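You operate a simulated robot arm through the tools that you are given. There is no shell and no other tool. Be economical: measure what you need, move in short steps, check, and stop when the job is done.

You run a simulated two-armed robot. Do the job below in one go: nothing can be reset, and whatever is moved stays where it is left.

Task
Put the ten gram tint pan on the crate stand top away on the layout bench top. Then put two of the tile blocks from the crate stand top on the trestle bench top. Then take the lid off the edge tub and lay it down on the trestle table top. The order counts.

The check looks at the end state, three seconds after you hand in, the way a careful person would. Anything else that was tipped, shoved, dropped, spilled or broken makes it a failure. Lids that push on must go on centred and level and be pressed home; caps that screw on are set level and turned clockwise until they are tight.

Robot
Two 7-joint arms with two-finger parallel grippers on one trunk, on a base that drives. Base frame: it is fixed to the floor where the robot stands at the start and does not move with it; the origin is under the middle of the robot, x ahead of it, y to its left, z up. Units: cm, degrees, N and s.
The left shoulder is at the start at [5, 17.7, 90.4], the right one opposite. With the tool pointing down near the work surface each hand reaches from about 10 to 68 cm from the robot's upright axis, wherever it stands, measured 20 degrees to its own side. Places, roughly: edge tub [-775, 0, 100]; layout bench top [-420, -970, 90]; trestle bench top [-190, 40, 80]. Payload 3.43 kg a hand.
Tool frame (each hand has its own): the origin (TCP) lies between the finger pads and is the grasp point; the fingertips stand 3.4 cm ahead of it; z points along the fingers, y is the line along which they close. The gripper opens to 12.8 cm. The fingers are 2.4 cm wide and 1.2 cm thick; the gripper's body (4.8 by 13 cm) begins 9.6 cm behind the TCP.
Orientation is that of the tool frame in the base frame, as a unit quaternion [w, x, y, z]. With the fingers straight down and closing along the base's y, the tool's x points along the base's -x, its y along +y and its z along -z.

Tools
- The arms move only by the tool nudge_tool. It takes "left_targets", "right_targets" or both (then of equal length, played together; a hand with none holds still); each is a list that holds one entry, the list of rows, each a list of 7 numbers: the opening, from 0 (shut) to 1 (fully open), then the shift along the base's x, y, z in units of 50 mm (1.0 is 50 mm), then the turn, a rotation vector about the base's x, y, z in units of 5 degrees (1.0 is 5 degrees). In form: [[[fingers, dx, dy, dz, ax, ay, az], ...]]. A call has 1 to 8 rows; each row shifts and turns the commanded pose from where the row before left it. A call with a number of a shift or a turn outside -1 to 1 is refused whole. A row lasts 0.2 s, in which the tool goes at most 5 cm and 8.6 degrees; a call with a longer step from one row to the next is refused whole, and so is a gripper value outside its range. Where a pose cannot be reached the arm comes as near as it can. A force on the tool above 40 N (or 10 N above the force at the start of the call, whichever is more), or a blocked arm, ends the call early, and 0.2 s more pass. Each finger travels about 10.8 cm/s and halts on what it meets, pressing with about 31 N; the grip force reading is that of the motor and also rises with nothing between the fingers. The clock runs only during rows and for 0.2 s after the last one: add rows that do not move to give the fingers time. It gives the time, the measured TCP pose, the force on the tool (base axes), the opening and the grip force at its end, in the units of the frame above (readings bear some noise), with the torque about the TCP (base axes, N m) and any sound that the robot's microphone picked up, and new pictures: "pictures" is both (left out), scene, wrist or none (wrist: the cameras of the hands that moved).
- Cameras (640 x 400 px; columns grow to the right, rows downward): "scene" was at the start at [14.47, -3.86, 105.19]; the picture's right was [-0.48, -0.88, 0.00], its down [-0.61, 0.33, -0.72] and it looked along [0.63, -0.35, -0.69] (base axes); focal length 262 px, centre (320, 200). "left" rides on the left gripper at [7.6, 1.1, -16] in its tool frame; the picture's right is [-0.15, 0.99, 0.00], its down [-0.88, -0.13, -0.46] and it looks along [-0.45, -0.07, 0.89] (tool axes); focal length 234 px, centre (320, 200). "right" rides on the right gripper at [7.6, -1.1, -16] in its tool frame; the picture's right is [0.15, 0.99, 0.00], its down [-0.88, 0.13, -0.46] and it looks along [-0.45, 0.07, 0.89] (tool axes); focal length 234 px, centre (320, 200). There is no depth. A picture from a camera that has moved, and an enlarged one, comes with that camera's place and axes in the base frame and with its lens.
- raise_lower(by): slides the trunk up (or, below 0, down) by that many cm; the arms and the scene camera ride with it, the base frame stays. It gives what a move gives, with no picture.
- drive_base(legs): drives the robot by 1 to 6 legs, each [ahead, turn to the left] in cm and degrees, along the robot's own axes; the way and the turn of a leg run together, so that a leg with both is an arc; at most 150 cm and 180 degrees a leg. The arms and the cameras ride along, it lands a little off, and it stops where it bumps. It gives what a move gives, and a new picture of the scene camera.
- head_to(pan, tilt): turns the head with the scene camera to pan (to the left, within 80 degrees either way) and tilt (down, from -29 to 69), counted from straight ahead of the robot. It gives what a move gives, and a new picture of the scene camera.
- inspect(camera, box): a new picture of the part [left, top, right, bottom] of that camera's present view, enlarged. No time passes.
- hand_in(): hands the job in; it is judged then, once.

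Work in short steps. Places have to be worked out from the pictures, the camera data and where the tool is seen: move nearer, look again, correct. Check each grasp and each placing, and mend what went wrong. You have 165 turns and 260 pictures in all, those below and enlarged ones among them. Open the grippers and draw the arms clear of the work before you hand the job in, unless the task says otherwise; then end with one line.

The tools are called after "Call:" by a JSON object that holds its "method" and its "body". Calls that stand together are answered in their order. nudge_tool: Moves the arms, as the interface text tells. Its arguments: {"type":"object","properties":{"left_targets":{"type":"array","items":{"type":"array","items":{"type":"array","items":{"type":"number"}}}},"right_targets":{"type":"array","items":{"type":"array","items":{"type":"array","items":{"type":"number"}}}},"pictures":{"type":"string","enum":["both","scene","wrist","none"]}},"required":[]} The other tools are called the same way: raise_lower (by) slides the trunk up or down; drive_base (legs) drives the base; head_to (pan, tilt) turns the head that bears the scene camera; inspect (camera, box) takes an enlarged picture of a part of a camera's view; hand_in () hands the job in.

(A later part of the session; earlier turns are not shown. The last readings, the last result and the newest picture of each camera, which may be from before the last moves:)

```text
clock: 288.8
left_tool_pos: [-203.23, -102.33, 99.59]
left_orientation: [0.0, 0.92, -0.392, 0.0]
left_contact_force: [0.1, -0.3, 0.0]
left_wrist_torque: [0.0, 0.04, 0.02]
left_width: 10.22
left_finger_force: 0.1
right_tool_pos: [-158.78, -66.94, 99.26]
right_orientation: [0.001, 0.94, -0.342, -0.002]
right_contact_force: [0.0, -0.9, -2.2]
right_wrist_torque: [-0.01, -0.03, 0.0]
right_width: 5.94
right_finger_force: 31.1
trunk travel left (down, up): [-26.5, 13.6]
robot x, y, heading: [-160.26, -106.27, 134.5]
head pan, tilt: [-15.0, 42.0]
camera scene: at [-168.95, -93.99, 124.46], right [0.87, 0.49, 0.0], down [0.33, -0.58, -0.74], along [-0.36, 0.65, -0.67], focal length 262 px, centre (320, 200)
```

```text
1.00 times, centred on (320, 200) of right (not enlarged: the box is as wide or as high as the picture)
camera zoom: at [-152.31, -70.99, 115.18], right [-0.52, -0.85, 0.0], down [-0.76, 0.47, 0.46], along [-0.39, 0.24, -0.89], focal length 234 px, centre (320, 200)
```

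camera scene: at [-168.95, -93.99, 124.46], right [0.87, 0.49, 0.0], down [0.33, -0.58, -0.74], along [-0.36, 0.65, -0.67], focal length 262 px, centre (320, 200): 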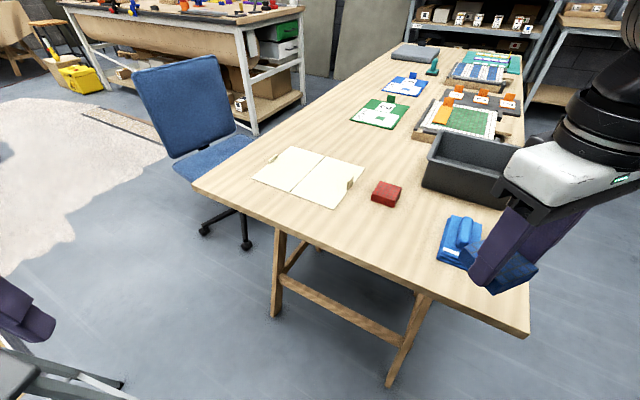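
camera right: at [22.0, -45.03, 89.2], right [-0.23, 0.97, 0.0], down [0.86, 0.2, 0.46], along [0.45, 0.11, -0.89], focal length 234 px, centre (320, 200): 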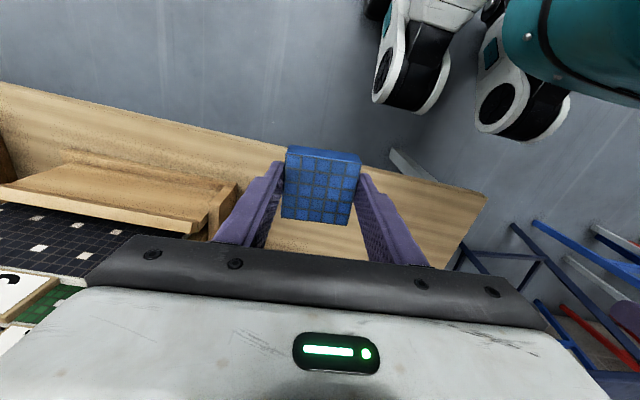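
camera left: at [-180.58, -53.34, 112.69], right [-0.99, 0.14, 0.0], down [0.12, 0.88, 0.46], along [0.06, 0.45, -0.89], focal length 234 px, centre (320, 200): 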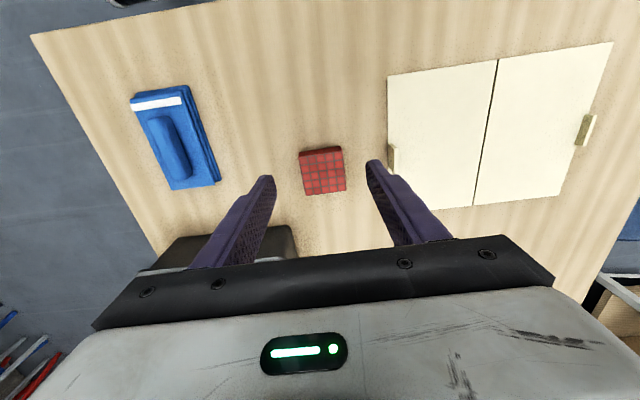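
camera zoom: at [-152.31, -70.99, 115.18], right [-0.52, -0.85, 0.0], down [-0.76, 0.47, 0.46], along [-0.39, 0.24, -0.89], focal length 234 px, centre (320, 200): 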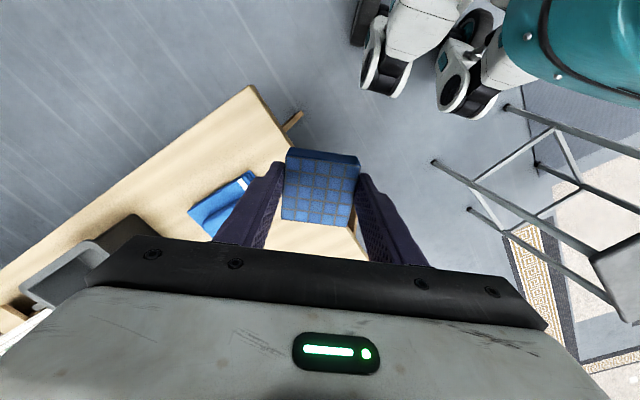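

Red checks out at [-178.8, -42.2]. I carry blue to [-178, -54.5] and lower partway.

Call:
{"method": "nudge_tool", "body": {"right_targets": [[[0.25, -0.77, 0.5, 0, 0, 0, 0], [0.25, -0.77, 0.5, 0, 0, 0, 0], [0.25, -0.77, 0.5, 0, 0, 0, 0], [0.25, -0.77, 0.5, -0.2, 0, 0, 0], [0.25, -0.76, 0.5, -0.3, 0, 0, 0], [0.25, 0, 0, -0.8, 0, 0, 0], [0.25, 0, 0, -0.6, 0, 0, 0]]]}}

```text
clock: 290.4
left_tool_pos: [-203.31, -102.27, 99.63]
left_orientation: [0.001, 0.92, -0.392, 0.0]
left_contact_force: [0.5, 1.0, -0.3]
left_wrist_torque: [0.0, 0.02, -0.02]
left_width: 10.26
left_finger_force: 0.2
right_tool_pos: [-178.03, -54.42, 89.6]
right_orientation: [0.002, 0.94, -0.342, -0.003]
right_contact_force: [0.8, 0.1, -1.2]
right_wrist_torque: [0.02, -0.02, -0.01]
right_width: 5.95
right_finger_force: 31.0
trunk travel left (down, up): [-26.5, 13.6]
robot x, y, heading: [-160.24, -106.55, 134.4]
head pan, tilt: [-15.0, 42.0]
camera scene: at [-168.96, -93.96, 124.45], right [0.87, 0.49, 0.0], down [0.33, -0.58, -0.74], along [-0.36, 0.65, -0.67], focal length 262 px, centre (320, 200)
camera right: at [-171.56, -58.48, 105.58], right [-0.52, -0.85, 0.0], down [-0.76, 0.47, 0.46], along [-0.39, 0.24, -0.89], focal length 234 px, centre (320, 200)
```

scene: 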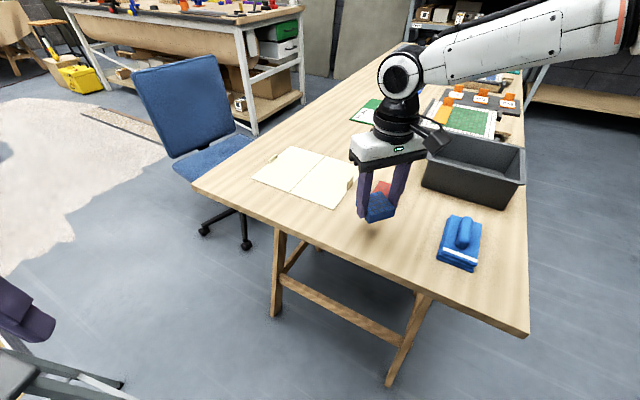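
right: 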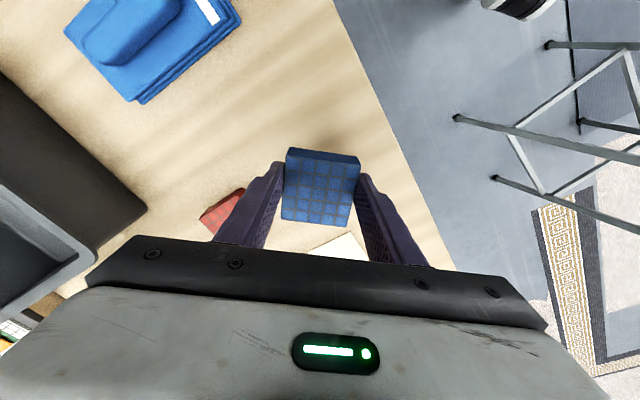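

Good clearance. I lower in steps to contact.

Call:
{"method": "nudge_tool", "body": {"right_targets": [[[0.25, 0, -0.15, -0.4, 0, 0, 0], [0.25, 0, 0, -0.4, 0, 0, 0], [0.25, 0, 0, -0.16, 0, 0, 0], [0.25, 0, 0, -0.08, 0, 0, 0], [0.25, 0, 0, -0.06, 0, 0, 0], [0.25, 0, 0, -0.06, 0, 0, 0], [0.25, 0, 0, -0.05, 0, 0, 0], [0.25, 0, 0, -0.05, 0, 0, 0]]], "pictures": "wrist"}}

```text
clock: 292.2
left_tool_pos: [-203.19, -102.51, 99.6]
left_orientation: [-0.001, 0.92, -0.393, -0.001]
left_contact_force: [-0.9, -1.1, -0.4]
left_wrist_torque: [-0.01, 0.0, -0.03]
left_width: 10.21
left_finger_force: 0.1
right_tool_pos: [-177.92, -55.27, 83.78]
right_orientation: [-0.001, 0.939, -0.343, -0.005]
right_contact_force: [7.1, -0.3, 23.1]
right_wrist_torque: [0.01, -0.34, -0.02]
right_width: 5.96
right_finger_force: 30.9
trunk travel left (down, up): [-26.5, 13.6]
robot x, y, heading: [-160.56, -106.43, 134.5]
head pan, tilt: [-15.0, 42.0]
camera right: at [-171.46, -59.34, 99.71], right [-0.52, -0.85, 0.0], down [-0.75, 0.47, 0.46], along [-0.39, 0.24, -0.89], focal length 234 px, centre (320, 200)
```

right: 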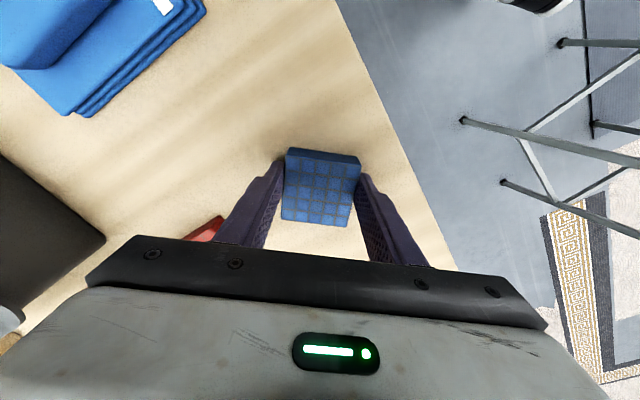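

Contact at 23 N. I relieve, open modestly and lift away.

Call:
{"method": "nudge_tool", "body": {"right_targets": [[[0.25, 0, 0, 0.06, 0, 0, 0], [0.5, 0, 0, 0, 0, 0, 0], [0.58, 0, 0, 0, 0, 0, 0], [0.6, 0, 0, 0, 0, 0, 0], [0.6, 0, 0, 0.3, 0, 0, 0], [0.6, 0, 0, 0.8, 0, 0, 0], [0.6, 0, 0, 0.9, 0, 0, 0], [0.6, 0.5, -0.5, 0.6, 0, 0, 0]]]}}

```text
clock: 294.0
left_tool_pos: [-203.24, -102.34, 99.63]
left_orientation: [0.0, 0.92, -0.392, -0.001]
left_contact_force: [-0.9, -0.7, -0.7]
left_wrist_torque: [0.0, 0.02, -0.01]
left_width: 10.23
left_finger_force: 0.0
right_tool_pos: [-175.37, -57.76, 97.02]
right_orientation: [0.002, 0.94, -0.341, -0.001]
right_contact_force: [0.6, 0.5, -0.5]
right_wrist_torque: [-0.01, 0.04, -0.04]
right_width: 7.67
right_finger_force: 0.0
trunk travel left (down, up): [-26.5, 13.6]
robot x, y, heading: [-159.83, -106.27, 134.2]
head pan, tilt: [-15.0, 42.0]
camera scene: at [-168.9, -94.04, 124.47], right [0.87, 0.49, 0.0], down [0.33, -0.58, -0.74], along [-0.36, 0.65, -0.67], focal length 262 px, centre (320, 200)
camera right: at [-168.89, -61.76, 112.87], right [-0.52, -0.85, 0.0], down [-0.76, 0.47, 0.46], along [-0.39, 0.24, -0.89], focal length 234 px, centre (320, 200)
```

scene: 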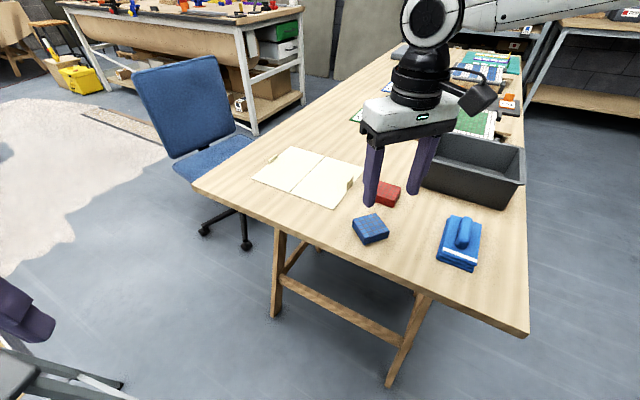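
right: 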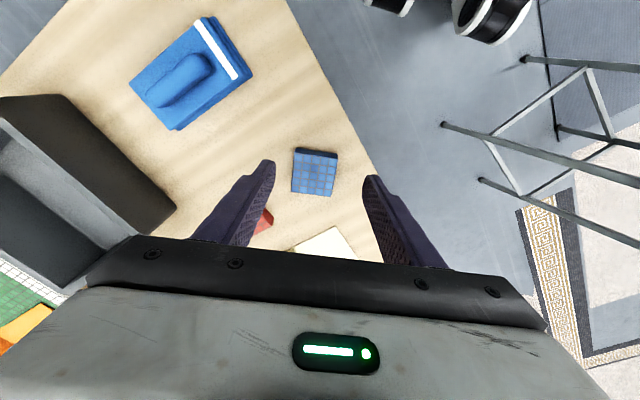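

Both tiles lie clean on the bench. Now the edge tub in the west: I back off, turn west and survey the way.

Call:
{"method": "drive_base", "body": {"legs": [[-40, 0], [0, 46]]}}

Call:
{"method": "head_to", "body": {"pan": 0, "tilt": 18}}

Call:
{"method": "head_to", "body": {"pan": -40, "tilt": 18}}

```text
clock: 298.6
left_tool_pos: [-164.96, -163.12, 99.61]
left_orientation: [0.0, 1.0, -0.004, 0.0]
left_contact_force: [-0.3, 0.3, -1.4]
left_wrist_torque: [0.01, -0.01, 0.0]
left_width: 10.23
left_finger_force: 0.0
right_tool_pos: [-177.5, -112.22, 96.9]
right_orientation: [0.002, 0.999, 0.049, -0.002]
right_contact_force: [-0.5, -0.9, 0.5]
right_wrist_torque: [0.0, -0.02, -0.01]
right_width: 7.68
right_finger_force: 0.0
trunk travel left (down, up): [-26.5, 13.6]
robot x, y, heading: [-132.16, -134.95, -180.2]
head pan, tilt: [-15.0, 42.0]
camera scene: at [-146.89, -133.0, 124.46], right [0.26, 0.97, 0.0], down [0.65, -0.17, -0.74], along [-0.72, 0.19, -0.67], focal length 262 px, centre (320, 200)
```

scene: 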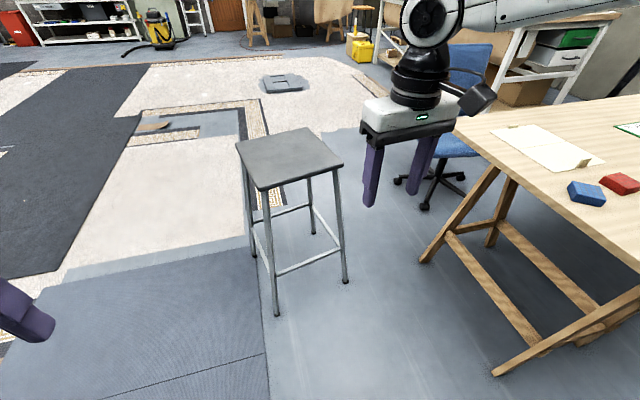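

```text
clock: 299.5
left_tool_pos: [-165.06, -163.31, 99.56]
left_orientation: [0.0, 1.0, -0.004, 0.0]
left_contact_force: [0.0, -0.3, 0.0]
left_wrist_torque: [-0.02, 0.01, 0.01]
left_width: 10.24
left_finger_force: 0.1
right_tool_pos: [-177.54, -112.06, 96.87]
right_orientation: [0.002, 0.999, 0.05, -0.003]
right_contact_force: [0.5, 0.7, -0.1]
right_wrist_torque: [-0.04, -0.02, -0.02]
right_width: 7.69
right_finger_force: 0.1
trunk travel left (down, up): [-26.5, 13.6]
robot x, y, heading: [-132.07, -135.43, -179.8]
head pan, tilt: [0.0, 18.0]
camera scene: at [-148.15, -135.14, 128.21], right [0.0, 1.0, 0.0], down [0.31, 0.0, -0.95], along [-0.95, 0.0, -0.31], focal length 262 px, centre (320, 200)
```

scene: 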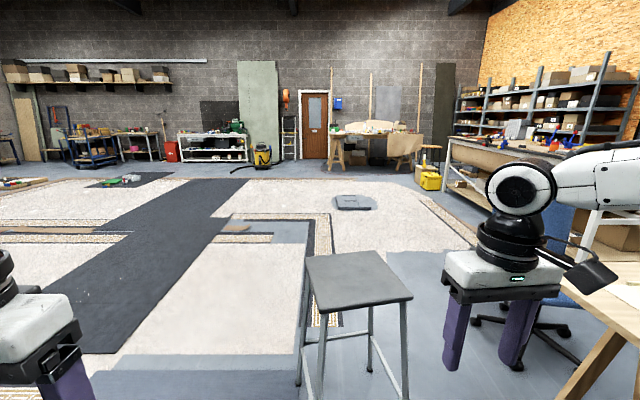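

```text
clock: 300.6
left_tool_pos: [-165.06, -163.21, 99.58]
left_orientation: [0.0, 1.0, -0.004, 0.0]
left_contact_force: [-0.8, -0.2, 0.0]
left_wrist_torque: [-0.01, 0.0, -0.01]
left_width: 10.24
left_finger_force: 0.0
right_tool_pos: [-177.57, -112.13, 96.86]
right_orientation: [0.001, 0.999, 0.05, -0.002]
right_contact_force: [0.2, -0.5, -0.1]
right_wrist_torque: [-0.01, 0.01, -0.01]
right_width: 7.66
right_finger_force: 0.0
trunk travel left (down, up): [-26.5, 13.6]
robot x, y, heading: [-131.91, -135.53, -179.7]
head pan, tilt: [-40.0, 18.0]
camera scene: at [-145.97, -129.15, 128.22], right [0.64, 0.77, 0.0], down [0.24, -0.2, -0.95], along [-0.73, 0.61, -0.31], focal length 262 px, centre (320, 200)
```

scene: 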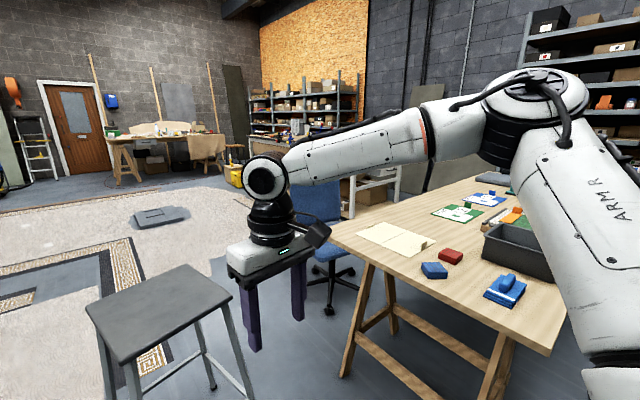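

The edge tub should stand on the trestle table by the far wall with the door. I drive round the stool on the south and across the open floor towards it.

Call:
{"method": "head_to", "body": {"pan": 0, "tilt": 25}}

Call:
{"method": "drive_base", "body": {"legs": [[0, 46], [97, 0], [0, -46], [100, 0], [0, -12.5]]}}

```text
clock: 301.6
left_tool_pos: [-164.97, -163.25, 99.58]
left_orientation: [0.001, 1.0, -0.004, 0.0]
left_contact_force: [-0.7, -0.2, 0.3]
left_wrist_torque: [0.03, -0.03, -0.03]
left_width: 10.24
left_finger_force: 0.0
right_tool_pos: [-177.55, -112.16, 96.88]
right_orientation: [0.002, 0.999, 0.05, -0.002]
right_contact_force: [-0.1, 0.7, 0.4]
right_wrist_torque: [-0.04, -0.02, -0.02]
right_width: 7.66
right_finger_force: 0.0
trunk travel left (down, up): [-26.5, 13.6]
robot x, y, heading: [-132.36, -134.98, -180.1]
head pan, tilt: [0.0, 25.0]
camera scene: at [-148.03, -135.14, 127.09], right [0.0, 1.0, 0.0], down [0.42, 0.0, -0.91], along [-0.91, 0.0, -0.42], focal length 262 px, centre (320, 200)
```

scene: 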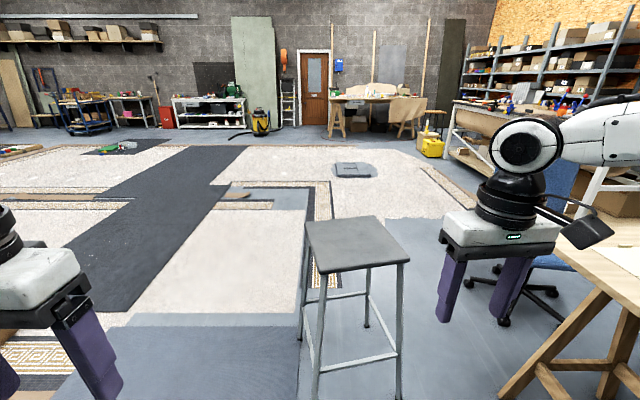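

```text
clock: 316.4
left_tool_pos: [-336.74, -224.02, 99.63]
left_orientation: [0.0, 0.994, -0.113, 0.0]
left_contact_force: [-0.4, -0.4, -0.1]
left_wrist_torque: [-0.04, 0.01, -0.02]
left_width: 10.26
left_finger_force: 0.0
right_tool_pos: [-337.95, -171.48, 96.85]
right_orientation: [0.0, 0.998, -0.059, -0.002]
right_contact_force: [0.6, 0.0, 0.2]
right_wrist_torque: [-0.03, -0.01, -0.01]
right_width: 7.67
right_finger_force: 0.0
trunk travel left (down, up): [-26.5, 13.6]
robot x, y, heading: [-298.71, -203.8, 167.5]
head pan, tilt: [0.0, 25.0]
camera scene: at [-314.13, -200.34, 127.09], right [0.22, 0.98, 0.0], down [0.41, -0.09, -0.91], along [-0.88, 0.2, -0.42], focal length 262 px, centre (320, 200)
```

scene: 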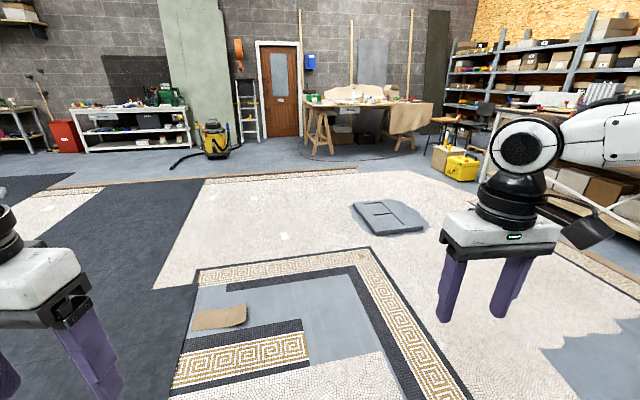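

The floor ahead is flat; I steer 3° left to pass midway between the board and the grey plate on the floor.

Call:
{"method": "drive_base", "body": {"legs": [[0, 3], [150, 0], [150, 0]]}}

```text
clock: 331.4
left_tool_pos: [-634.26, -180.91, 99.53]
left_orientation: [0.0, 0.997, -0.079, 0.0]
left_contact_force: [-0.5, -0.4, 0.1]
left_wrist_torque: [0.0, 0.0, 0.03]
left_width: 10.23
left_finger_force: 0.0
right_tool_pos: [-639.1, -128.5, 96.91]
right_orientation: [0.001, 1.0, -0.024, -0.002]
right_contact_force: [0.0, -0.2, -0.4]
right_wrist_torque: [-0.03, 0.0, 0.0]
right_width: 7.67
right_finger_force: 0.0
trunk travel left (down, up): [-26.5, 13.6]
robot x, y, heading: [-597.47, -157.9, 171.6]
head pan, tilt: [0.0, 25.0]
camera scene: at [-613.36, -155.63, 127.08], right [0.15, 0.99, 0.0], down [0.42, -0.06, -0.91], along [-0.9, 0.13, -0.42], focal length 262 px, centre (320, 200)
```

scene: 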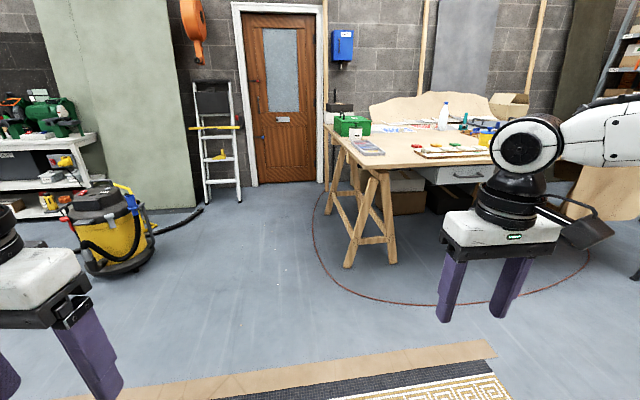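

I pan right to see the tub on the trestle table.

Call:
{"method": "head_to", "body": {"pan": -35, "tilt": 15}}

```text
clock: 332.4
left_tool_pos: [-634.33, -180.91, 99.51]
left_orientation: [0.0, 0.997, -0.078, 0.0]
left_contact_force: [0.0, -0.1, 0.2]
left_wrist_torque: [0.0, 0.06, 0.01]
left_width: 10.24
left_finger_force: 0.1
right_tool_pos: [-639.04, -128.54, 96.91]
right_orientation: [0.003, 1.0, -0.024, -0.002]
right_contact_force: [0.3, 0.7, -0.1]
right_wrist_torque: [-0.01, 0.0, -0.01]
right_width: 7.71
right_finger_force: 0.1
trunk travel left (down, up): [-26.5, 13.6]
robot x, y, heading: [-597.46, -158.35, 171.7]
head pan, tilt: [-35.0, 15.0]
camera scene: at [-611.02, -150.57, 128.71], right [0.69, 0.73, 0.0], down [0.19, -0.18, -0.97], along [-0.7, 0.66, -0.26], focal length 262 px, centre (320, 200)
```

scene: 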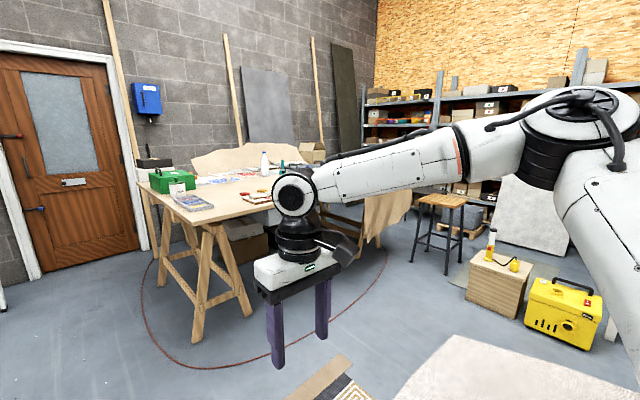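

I drive to a spot in front of the table's middle, facing it.

Call:
{"method": "drive_base", "body": {"legs": [[0, -52], [140, 0], [0, 60]]}}

Call:
{"method": "head_to", "body": {"pan": -5, "tilt": 25}}

```text
clock: 344.2
left_tool_pos: [-699.79, -69.31, 99.49]
left_orientation: [0.0, 1.0, 0.004, 0.0]
left_contact_force: [-0.2, 0.6, 0.9]
left_wrist_torque: [-0.01, -0.02, 0.01]
left_width: 10.24
left_finger_force: 0.1
right_tool_pos: [-713.09, -18.39, 96.87]
right_orientation: [0.002, 0.998, 0.056, -0.002]
right_contact_force: [0.1, 0.0, 0.3]
right_wrist_torque: [-0.02, 0.03, -0.04]
right_width: 7.66
right_finger_force: 0.1
trunk travel left (down, up): [-26.5, 13.6]
robot x, y, heading: [-667.12, -41.17, -179.2]
head pan, tilt: [-35.0, 15.0]
camera scene: at [-681.74, -35.65, 128.71], right [0.56, 0.83, 0.0], down [0.21, -0.14, -0.97], along [-0.8, 0.54, -0.26], focal length 262 px, centre (320, 200)
```

scene: 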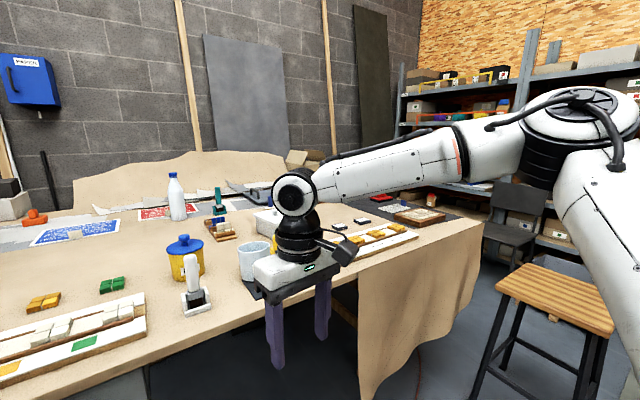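

```text
clock: 345.1
left_tool_pos: [-699.77, -69.3, 99.57]
left_orientation: [0.0, 1.0, 0.004, -0.001]
left_contact_force: [0.7, 0.1, -0.2]
left_wrist_torque: [0.04, 0.02, 0.02]
left_width: 10.22
left_finger_force: 0.0
right_tool_pos: [-713.07, -18.4, 96.89]
right_orientation: [0.002, 0.998, 0.056, -0.002]
right_contact_force: [0.2, -0.8, 0.1]
right_wrist_torque: [0.01, 0.03, -0.01]
right_width: 7.67
right_finger_force: 0.0
trunk travel left (down, up): [-26.5, 13.6]
robot x, y, heading: [-667.41, -40.89, -179.1]
head pan, tilt: [-5.0, 25.0]
camera scene: at [-683.2, -40.21, 127.09], right [0.07, 1.0, 0.0], down [0.42, -0.03, -0.91], along [-0.9, 0.07, -0.42], focal length 262 px, centre (320, 200)
```

scene: 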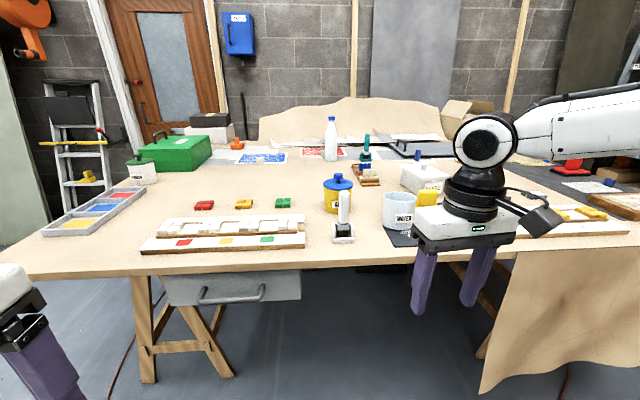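

I enlarge the labels of the containers on the table.

Call:
{"method": "inspect", "body": {"camera": "scene", "box": [310, 130, 480, 250]}}

Call:
{"method": "inspect", "body": {"camera": "scene", "box": [120, 110, 340, 260]}}

```text
3.33 times, centred on (395, 190) of scene
camera zoom: at [-683.2, -40.21, 127.09], right [0.07, 1.0, 0.0], down [0.42, -0.03, -0.91], along [-0.9, 0.07, -0.42], focal length 874 px, centre (70, 233)
```

zoom: 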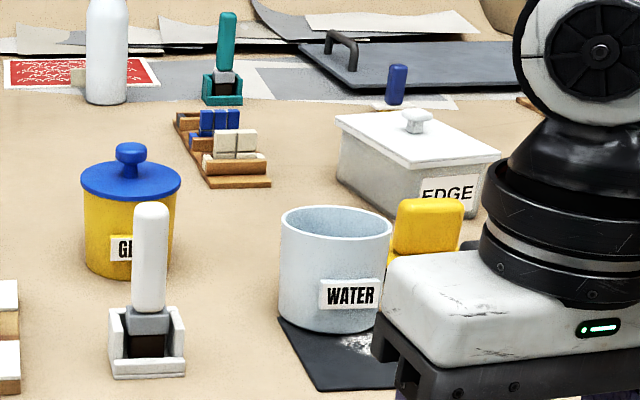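

```text
2.67 times, centred on (230, 185) of scene
camera zoom: at [-683.2, -40.21, 127.09], right [0.07, 1.0, 0.0], down [0.42, -0.03, -0.91], along [-0.9, 0.07, -0.42], focal length 699 px, centre (560, 240)
```

zoom: 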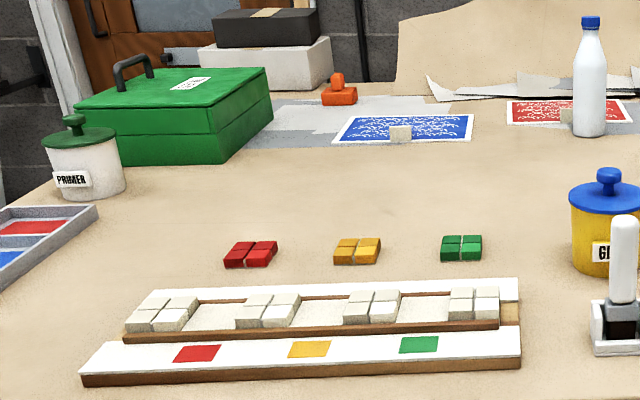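

The white rectangular tub is labelled EDGE, its lid has a knob, and it stands behind the WATER cup. I check with the right wrist camera to triangulate heights.

Call:
{"method": "inspect", "body": {"camera": "right", "box": [0, 0, 640, 400]}}

Call:
{"method": "inspect", "body": {"camera": "left", "box": [0, 0, 640, 400]}}

```text
1.00 times, centred on (320, 200) of right (not enlarged: the box is as wide or as high as the picture)
camera zoom: at [-705.75, -16.37, 112.81], right [0.26, -0.97, 0.0], down [-0.86, -0.23, 0.46], along [-0.44, -0.12, -0.89], focal length 234 px, centre (320, 200)
```

zoom: 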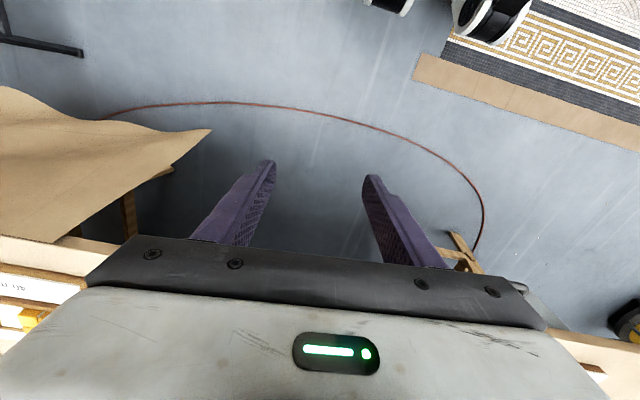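

```text
1.00 times, centred on (320, 200) of left (not enlarged: the box is as wide or as high as the picture)
camera zoom: at [-692.32, -70.39, 115.53], right [-0.14, -0.99, 0.0], down [-0.88, 0.12, 0.46], along [-0.45, 0.06, -0.89], focal length 234 px, centre (320, 200)
```

zoom: 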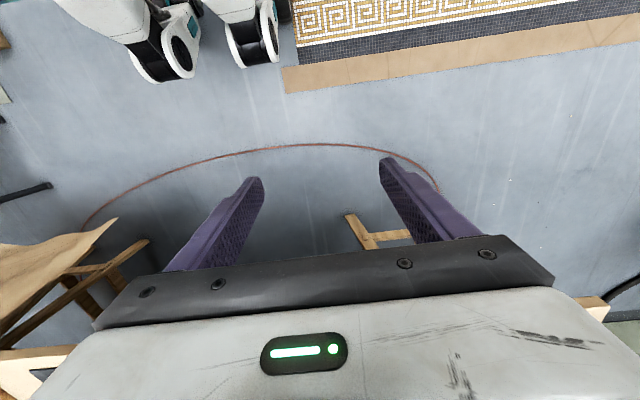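

The base's front reaches only about 17 cm ahead, so I can get nearer to this table than before. I raise the trunk, retract and raise the right hand, then sidestep to y≈-24.

Call:
{"method": "raise_lower", "body": {"by": 12}}

Call:
{"method": "nudge_tool", "body": {"right_targets": [[[0.6, 0.7, 0.1, 0.4, 0, 0, 0], [0.6, 0.7, 0.1, 0.4, 0, 0, 0], [0.6, 0.7, 0.1, 0.4, 0, 0, 0], [0.6, 0.4, 0.1, 0, 0, 0, 0]]], "pictures": "none"}}

Call:
{"method": "drive_base", "body": {"legs": [[-15, 0], [20, -50], [20, 49]]}}

Call:
{"method": "head_to", "body": {"pan": -20, "tilt": 35}}

Call:
{"method": "inspect", "body": {"camera": "right", "box": [0, 0, 640, 400]}}

```text
clock: 346.6
left_tool_pos: [-699.87, -69.25, 111.58]
left_orientation: [-0.001, 1.0, 0.003, 0.0]
left_contact_force: [-0.5, -0.1, -0.4]
left_wrist_torque: [0.0, 0.02, 0.01]
left_width: 10.25
left_finger_force: 0.1
right_tool_pos: [-713.15, -18.37, 108.94]
right_orientation: [0.001, 0.998, 0.057, -0.001]
right_contact_force: [0.4, 0.6, -0.7]
right_wrist_torque: [0.02, -0.03, -0.05]
right_width: 7.68
right_finger_force: 0.1
trunk travel left (down, up): [-38.5, 1.6]
robot x, y, heading: [-667.37, -40.4, -179.3]
head pan, tilt: [-5.0, 25.0]
```

```text
clock: 347.6
left_tool_pos: [-699.68, -69.24, 111.48]
left_orientation: [-0.001, 1.0, 0.004, 0.0]
left_contact_force: [0.5, -0.7, -0.8]
left_wrist_torque: [0.01, -0.02, 0.02]
left_width: 10.26
left_finger_force: 0.1
right_tool_pos: [-700.46, -16.32, 114.89]
right_orientation: [0.002, 0.998, 0.056, -0.001]
right_contact_force: [-0.1, 0.6, -0.2]
right_wrist_torque: [0.0, -0.01, -0.02]
right_width: 7.68
right_finger_force: 0.1
trunk travel left (down, up): [-38.5, 1.6]
robot x, y, heading: [-667.05, -40.62, -179.1]
head pan, tilt: [-5.0, 25.0]
```

```text
clock: 353.4
left_tool_pos: [-720.94, -53.33, 111.42]
left_orientation: [0.0, 1.0, 0.003, -0.001]
left_contact_force: [-0.1, -0.5, -0.2]
left_wrist_torque: [0.02, -0.01, 0.0]
left_width: 10.23
left_finger_force: 0.0
right_tool_pos: [-721.61, -0.47, 114.9]
right_orientation: [0.001, 0.998, 0.056, -0.002]
right_contact_force: [-0.4, -0.5, 0.2]
right_wrist_torque: [0.04, 0.0, -0.05]
right_width: 7.68
right_finger_force: 0.1
trunk travel left (down, up): [-38.5, 1.6]
robot x, y, heading: [-688.42, -24.65, -178.8]
head pan, tilt: [-5.0, 25.0]
camera scene: at [-704.35, -24.3, 139.08], right [0.07, 1.0, 0.0], down [0.42, -0.03, -0.91], along [-0.9, 0.07, -0.42], focal length 262 px, centre (320, 200)
```

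scene: 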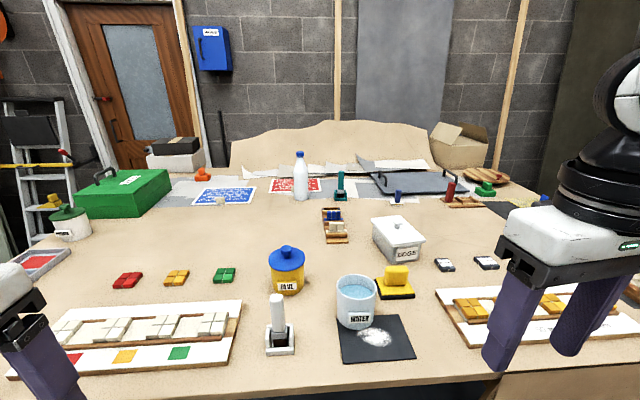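

```text
clock: 354.2
left_tool_pos: [-720.95, -53.42, 111.52]
left_orientation: [0.0, 1.0, 0.002, -0.002]
left_contact_force: [0.1, -0.8, -0.3]
left_wrist_torque: [0.0, 0.0, -0.01]
left_width: 10.27
left_finger_force: 0.0
right_tool_pos: [-721.61, -0.43, 114.96]
right_orientation: [0.002, 0.998, 0.056, -0.002]
right_contact_force: [0.3, 1.0, 0.0]
right_wrist_torque: [0.01, 0.0, -0.02]
right_width: 7.69
right_finger_force: 0.0
trunk travel left (down, up): [-38.5, 1.6]
robot x, y, heading: [-688.31, -24.72, -179.1]
head pan, tilt: [-20.0, 35.0]
camera scene: at [-703.46, -22.06, 137.52], right [0.33, 0.94, 0.0], down [0.54, -0.19, -0.82], along [-0.77, 0.27, -0.57], focal length 262 px, centre (320, 200)
```

scene: 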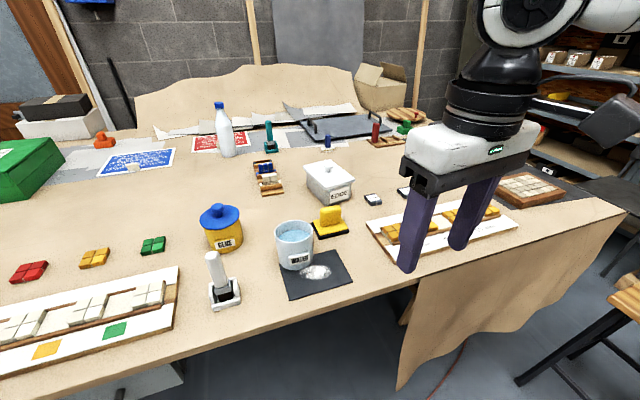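

```text
1.00 times, centred on (320, 200) of right (not enlarged: the box is as wide or as high as the picture)
camera zoom: at [-714.28, 1.6, 130.82], right [0.26, -0.97, 0.0], down [-0.86, -0.23, 0.46], along [-0.44, -0.12, -0.89], focal length 234 px, centre (320, 200)
```

zoom: 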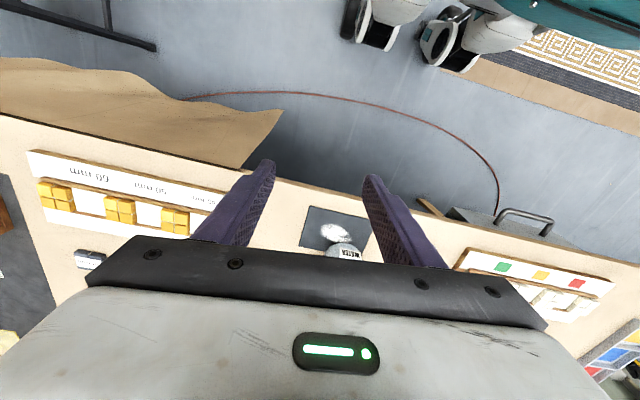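

Knob triangulates to about [-770.5, 4, 100]. I drive 20 cm nearer with the hands kept high.

Call:
{"method": "drive_base", "body": {"legs": [[20, -0.5]]}}

Call:
{"method": "inspect", "body": {"camera": "right", "box": [0, 0, 640, 400]}}

```text
clock: 355.8
left_tool_pos: [-741.66, -53.15, 111.5]
left_orientation: [-0.001, 1.0, -0.002, 0.001]
left_contact_force: [-0.6, -1.2, 0.0]
left_wrist_torque: [0.0, -0.03, 0.01]
left_width: 10.23
left_finger_force: 0.0
right_tool_pos: [-741.82, -0.4, 114.91]
right_orientation: [0.002, 0.999, 0.052, -0.001]
right_contact_force: [0.4, -0.4, -0.3]
right_wrist_torque: [-0.01, 0.0, 0.01]
right_width: 7.69
right_finger_force: 0.2
trunk travel left (down, up): [-38.5, 1.6]
robot x, y, heading: [-708.65, -24.99, -179.6]
head pan, tilt: [-20.0, 35.0]
camera scene: at [-723.88, -22.12, 137.5], right [0.34, 0.94, 0.0], down [0.54, -0.19, -0.82], along [-0.77, 0.28, -0.57], focal length 262 px, centre (320, 200)
```

scene: 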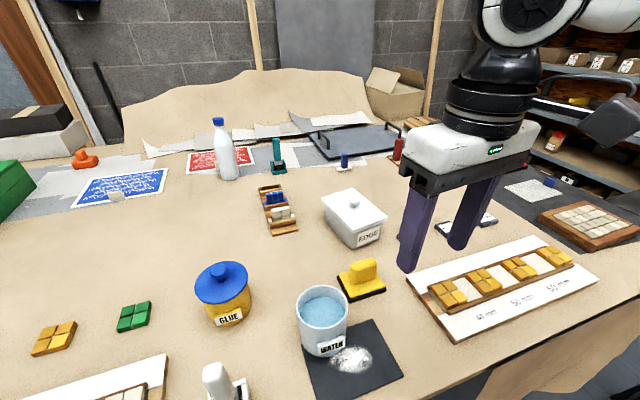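

```text
1.00 times, centred on (320, 200) of right (not enlarged: the box is as wide or as high as the picture)
camera zoom: at [-734.48, 1.63, 130.81], right [0.25, -0.97, 0.0], down [-0.86, -0.22, 0.46], along [-0.44, -0.12, -0.89], focal length 234 px, centre (320, 200)
```

zoom: 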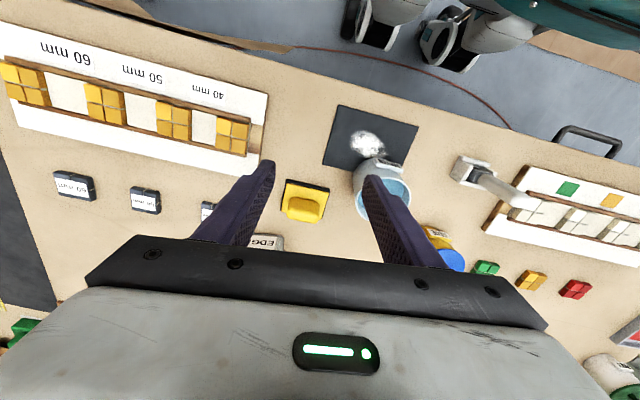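

The knob is again at [-770.5, 3.8]. I move the right hand above it at z≈113.

Call:
{"method": "nudge_tool", "body": {"right_targets": [[[0.6, -0.95, 0.14, 0, 0, 0, 0.2], [0.6, -0.95, 0.14, 0, 0, 0, 0.2], [0.6, -0.95, 0.14, 0, 0, 0, 0.2], [0.6, -0.95, 0.14, 0, 0, 0, 0.2], [0.6, -0.95, 0.14, 0, 0, 0, 0], [0.6, -0.9, 0.14, 0, 0, 0, 0]]]}}

```text
clock: 357.2
left_tool_pos: [-741.39, -53.22, 111.58]
left_orientation: [0.001, 1.0, -0.001, -0.001]
left_contact_force: [0.2, 0.2, 0.1]
left_wrist_torque: [0.03, 0.04, 0.01]
left_width: 10.22
left_finger_force: 0.1
right_tool_pos: [-766.91, 4.85, 114.23]
right_orientation: [0.002, 0.996, 0.086, -0.004]
right_contact_force: [-0.2, 0.3, 0.6]
right_wrist_torque: [0.0, 0.02, 0.01]
right_width: 7.69
right_finger_force: 0.2
right hand out of reach, approached as far as the arm can: row 6
trunk travel left (down, up): [-38.5, 1.6]
robot x, y, heading: [-708.53, -24.99, -179.6]
head pan, tilt: [-20.0, 35.0]
camera scene: at [-723.64, -22.16, 137.54], right [0.34, 0.94, 0.0], down [0.54, -0.19, -0.82], along [-0.77, 0.28, -0.57], focal length 262 px, centre (320, 200)
camera right: at [-759.62, 7.33, 130.06], right [0.31, -0.95, 0.0], down [-0.84, -0.28, 0.46], along [-0.44, -0.15, -0.89], focal length 234 px, centre (320, 200)
```

scene: 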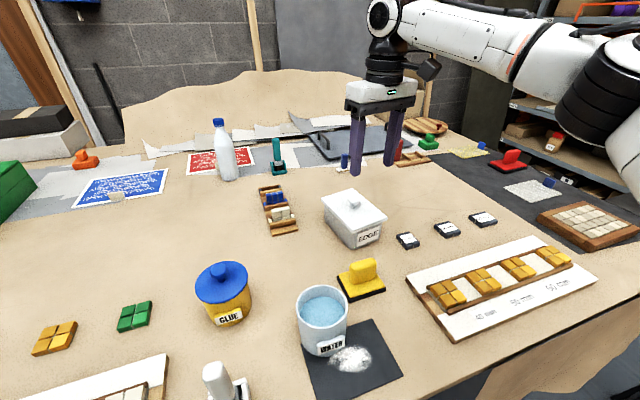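
right: 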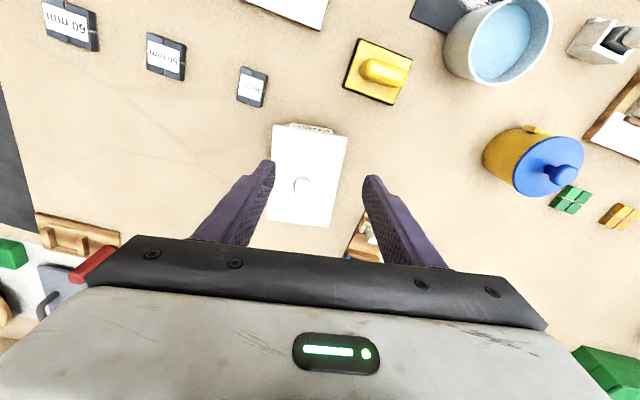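

The knob refines to about [-773.3, 5.2, 98], so I'm about 6 cm short. Only the slim trunk column is at table height, so I drive 7 cm closer.

Call:
{"method": "drive_base", "body": {"legs": [[7, 0]]}}

Call:
{"method": "inspect", "body": {"camera": "right", "box": [0, 0, 640, 400]}}

```text
clock: 358.2
left_tool_pos: [-748.78, -53.28, 111.44]
left_orientation: [0.0, 1.0, -0.002, 0.001]
left_contact_force: [-0.6, 0.7, -0.3]
left_wrist_torque: [-0.02, -0.05, 0.01]
left_width: 10.23
left_finger_force: 0.0
right_tool_pos: [-774.12, 4.67, 114.02]
right_orientation: [0.003, 0.996, 0.087, -0.002]
right_contact_force: [-0.1, 0.2, -1.0]
right_wrist_torque: [0.0, -0.02, 0.01]
right_width: 7.69
right_finger_force: 0.1
trunk travel left (down, up): [-38.5, 1.6]
robot x, y, heading: [-715.65, -24.77, -179.7]
head pan, tilt: [-20.0, 35.0]
camera scene: at [-730.98, -22.17, 137.5], right [0.34, 0.94, 0.0], down [0.54, -0.19, -0.82], along [-0.77, 0.28, -0.57], focal length 262 px, centre (320, 200)
```

scene: 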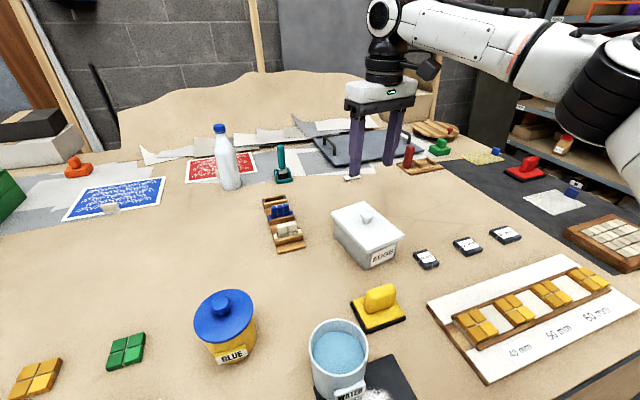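

```text
1.00 times, centred on (320, 200) of right (not enlarged: the box is as wide or as high as the picture)
camera zoom: at [-766.95, 7.24, 129.91], right [0.32, -0.95, 0.0], down [-0.84, -0.28, 0.46], along [-0.44, -0.15, -0.89], focal length 234 px, centre (320, 200)
```

zoom: 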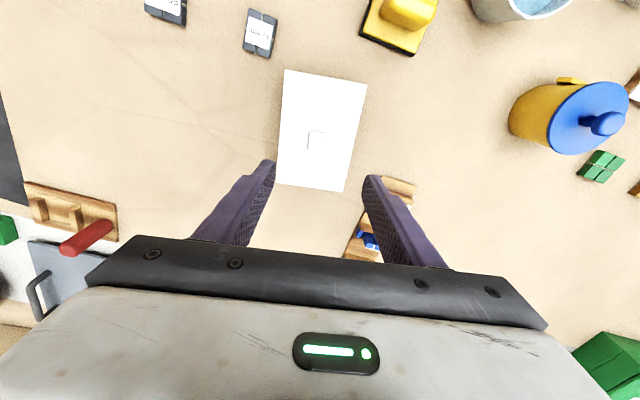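

Directly above the knob at [-774.1, 5.3]. I descend 9 cm and look.

Call:
{"method": "nudge_tool", "body": {"right_targets": [[[0.6, 0, 0.1, -0.5, 0, 0, 0], [0.5, 0, 0, -0.5, 0, 0, 0], [0.5, 0, 0, -0.5, 0, 0, 0], [0.5, 0, 0, -0.3, 0, 0, 0]]]}}

Call:
{"method": "inspect", "body": {"camera": "scene", "box": [290, 120, 450, 290]}}

```text
clock: 359.2
left_tool_pos: [-748.64, -53.35, 111.55]
left_orientation: [0.0, 1.0, -0.001, 0.0]
left_contact_force: [-0.4, -0.4, 0.0]
left_wrist_torque: [0.0, 0.0, 0.01]
left_width: 10.22
left_finger_force: 0.0
right_tool_pos: [-774.02, 5.28, 104.97]
right_orientation: [0.002, 0.996, 0.088, -0.002]
right_contact_force: [0.4, -0.8, 0.6]
right_wrist_torque: [0.03, -0.03, 0.02]
right_width: 6.41
right_finger_force: 0.1
trunk travel left (down, up): [-38.5, 1.6]
robot x, y, heading: [-715.66, -25.0, -179.7]
head pan, tilt: [-20.0, 35.0]
camera scene: at [-730.89, -22.17, 137.51], right [0.34, 0.94, 0.0], down [0.54, -0.19, -0.82], along [-0.77, 0.28, -0.57], focal length 262 px, centre (320, 200)
camera right: at [-766.82, 7.76, 120.84], right [0.32, -0.95, 0.0], down [-0.84, -0.28, 0.46], along [-0.44, -0.15, -0.89], focal length 234 px, centre (320, 200)
```

scene: 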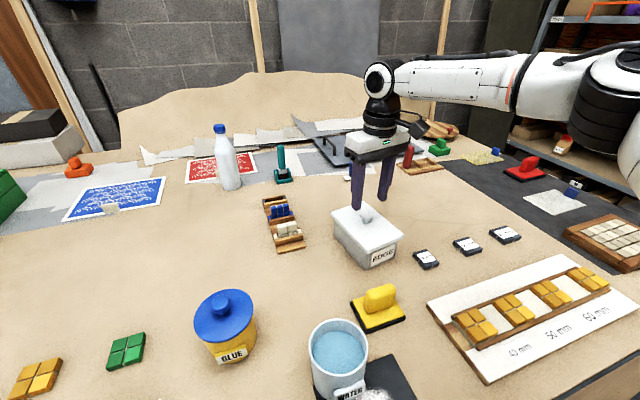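
right: 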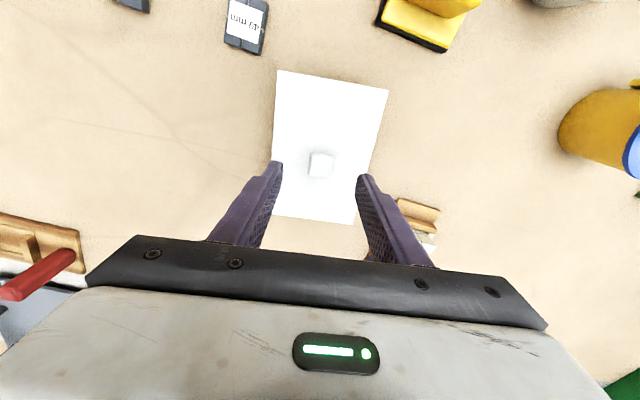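

```text
2.35 times, centred on (370, 205) of scene
camera zoom: at [-730.89, -22.17, 137.51], right [0.34, 0.94, 0.0], down [0.54, -0.19, -0.82], along [-0.77, 0.28, -0.57], focal length 617 px, centre (202, 188)
```

zoom: 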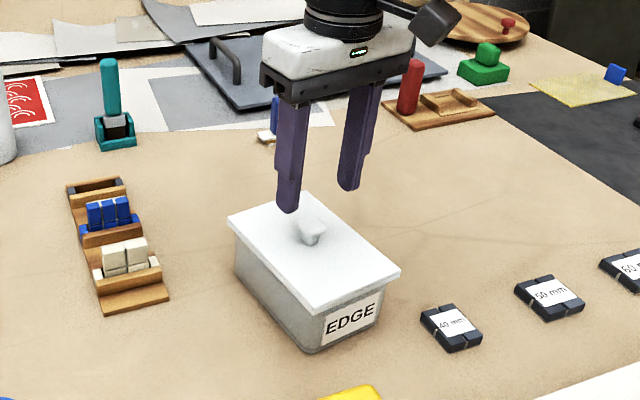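

The knob is centred between the fingers. I go down around it.

Call:
{"method": "nudge_tool", "body": {"right_targets": [[[0.45, 0, 0, -0.4, 0, 0, 0], [0.45, 0, 0, -0.3, 0, 0, 0], [0.45, 0, 0, -0.15, 0, 0, 0], [0.45, 0, 0, 0, 0, 0, 0]]]}}

Call:
{"method": "inspect", "body": {"camera": "scene", "box": [310, 160, 420, 270]}}

```text
clock: 360.2
left_tool_pos: [-748.62, -53.28, 111.57]
left_orientation: [-0.001, 1.0, -0.001, -0.001]
left_contact_force: [0.4, -0.4, -0.8]
left_wrist_torque: [0.01, 0.02, -0.01]
left_width: 10.21
left_finger_force: 0.0
right_tool_pos: [-773.9, 5.24, 100.75]
right_orientation: [0.002, 0.996, 0.087, -0.004]
right_contact_force: [0.1, 0.5, -0.1]
right_wrist_torque: [-0.01, -0.02, -0.01]
right_width: 5.75
right_finger_force: 0.0
trunk travel left (down, up): [-38.5, 1.6]
robot x, y, heading: [-715.74, -25.16, -179.4]
head pan, tilt: [-20.0, 35.0]
camera scene: at [-730.88, -22.17, 137.51], right [0.34, 0.94, 0.0], down [0.54, -0.19, -0.82], along [-0.77, 0.28, -0.57], focal length 262 px, centre (320, 200)
camera right: at [-766.85, 7.72, 116.65], right [0.32, -0.95, 0.0], down [-0.84, -0.28, 0.46], along [-0.44, -0.15, -0.89], focal length 234 px, centre (320, 200)
```

scene: 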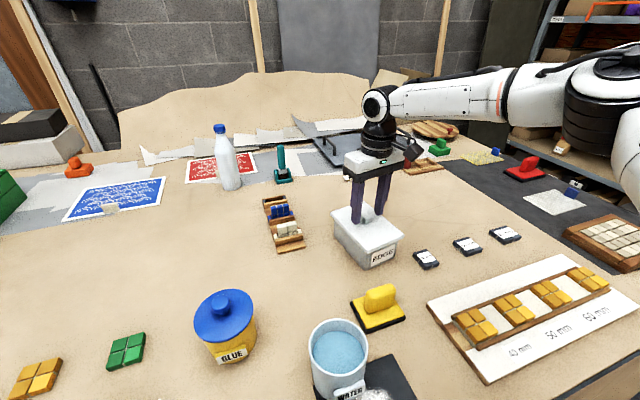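
right: 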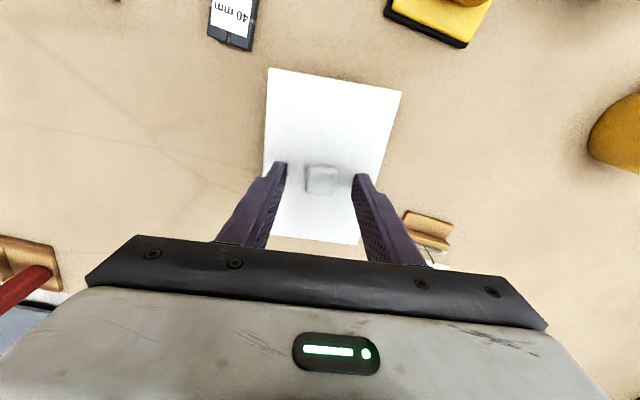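

```text
3.64 times, centred on (365, 215) of scene
camera zoom: at [-730.88, -22.17, 137.51], right [0.34, 0.94, 0.0], down [0.54, -0.19, -0.82], along [-0.77, 0.28, -0.57], focal length 953 px, centre (156, 146)
```

zoom: 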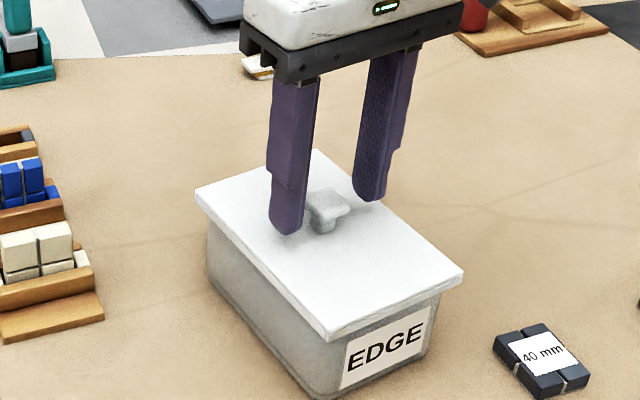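

The tips straddle the knob. I lower another 5 mm and close.

Call:
{"method": "nudge_tool", "body": {"right_targets": [[[0.45, 0, 0, -0.06, 0, 0, 0], [0.45, 0, 0, -0.05, 0, 0, 0], [0.3, 0, 0, 0, 0, 0, 0], [0.2, 0, 0, 0, 0, 0, 0], [0.1, 0, 0, 0, 0, 0, 0], [0.05, 0, 0, 0, 0, 0, 0], [0.05, 0, 0, 0, 0, 0, 0]]]}}

Call:
{"method": "inspect", "body": {"camera": "scene", "box": [310, 160, 420, 270]}}

```text
clock: 361.8
left_tool_pos: [-748.68, -53.29, 111.66]
left_orientation: [0.0, 1.0, -0.001, -0.001]
left_contact_force: [-0.2, -0.9, 0.3]
left_wrist_torque: [0.01, 0.0, 0.04]
left_width: 10.25
left_finger_force: 0.0
right_tool_pos: [-774.14, 5.19, 100.25]
right_orientation: [0.002, 0.996, 0.087, -0.004]
right_contact_force: [0.6, 0.2, 0.1]
right_wrist_torque: [0.07, 0.0, -0.04]
right_width: 2.47
right_finger_force: 31.0
trunk travel left (down, up): [-38.5, 1.6]
robot x, y, heading: [-715.9, -25.29, -179.7]
head pan, tilt: [-20.0, 35.0]
camera scene: at [-730.88, -22.17, 137.51], right [0.34, 0.94, 0.0], down [0.54, -0.19, -0.82], along [-0.77, 0.28, -0.57], focal length 262 px, centre (320, 200)
camera right: at [-766.79, 7.72, 116.16], right [0.32, -0.95, 0.0], down [-0.84, -0.28, 0.46], along [-0.44, -0.15, -0.89], focal length 234 px, centre (320, 200)
```

scene: 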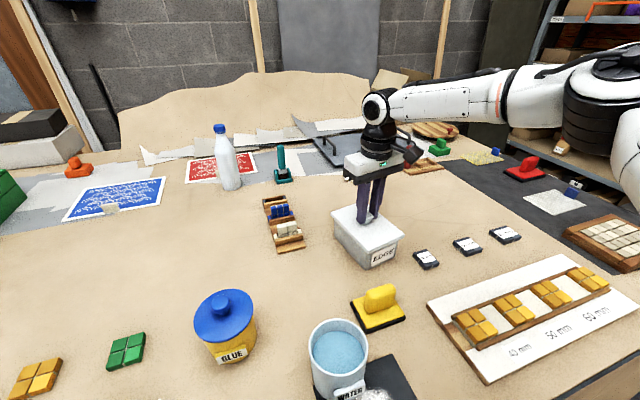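
right: 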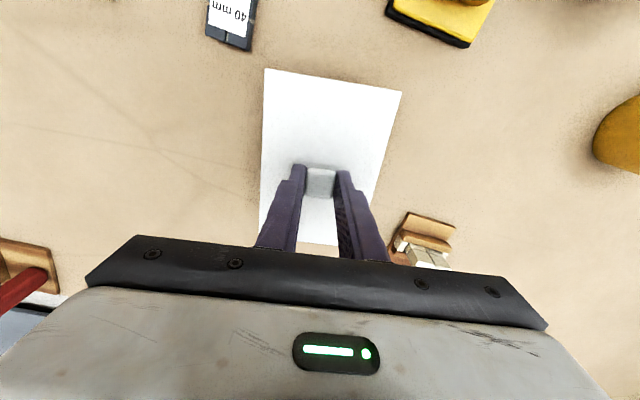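

```text
3.64 times, centred on (365, 215) of scene
camera zoom: at [-730.88, -22.17, 137.51], right [0.34, 0.94, 0.0], down [0.54, -0.19, -0.82], along [-0.77, 0.28, -0.57], focal length 953 px, centre (156, 146)
```

zoom: 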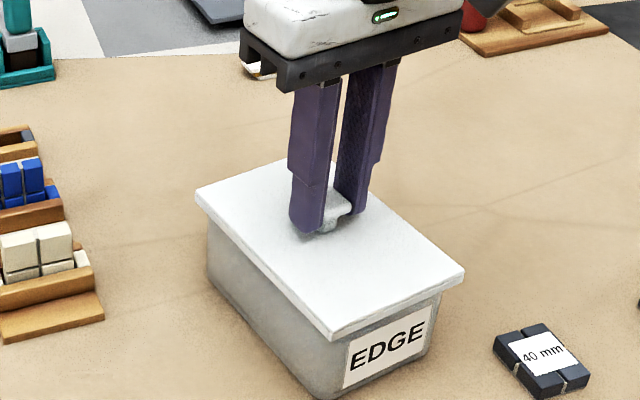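

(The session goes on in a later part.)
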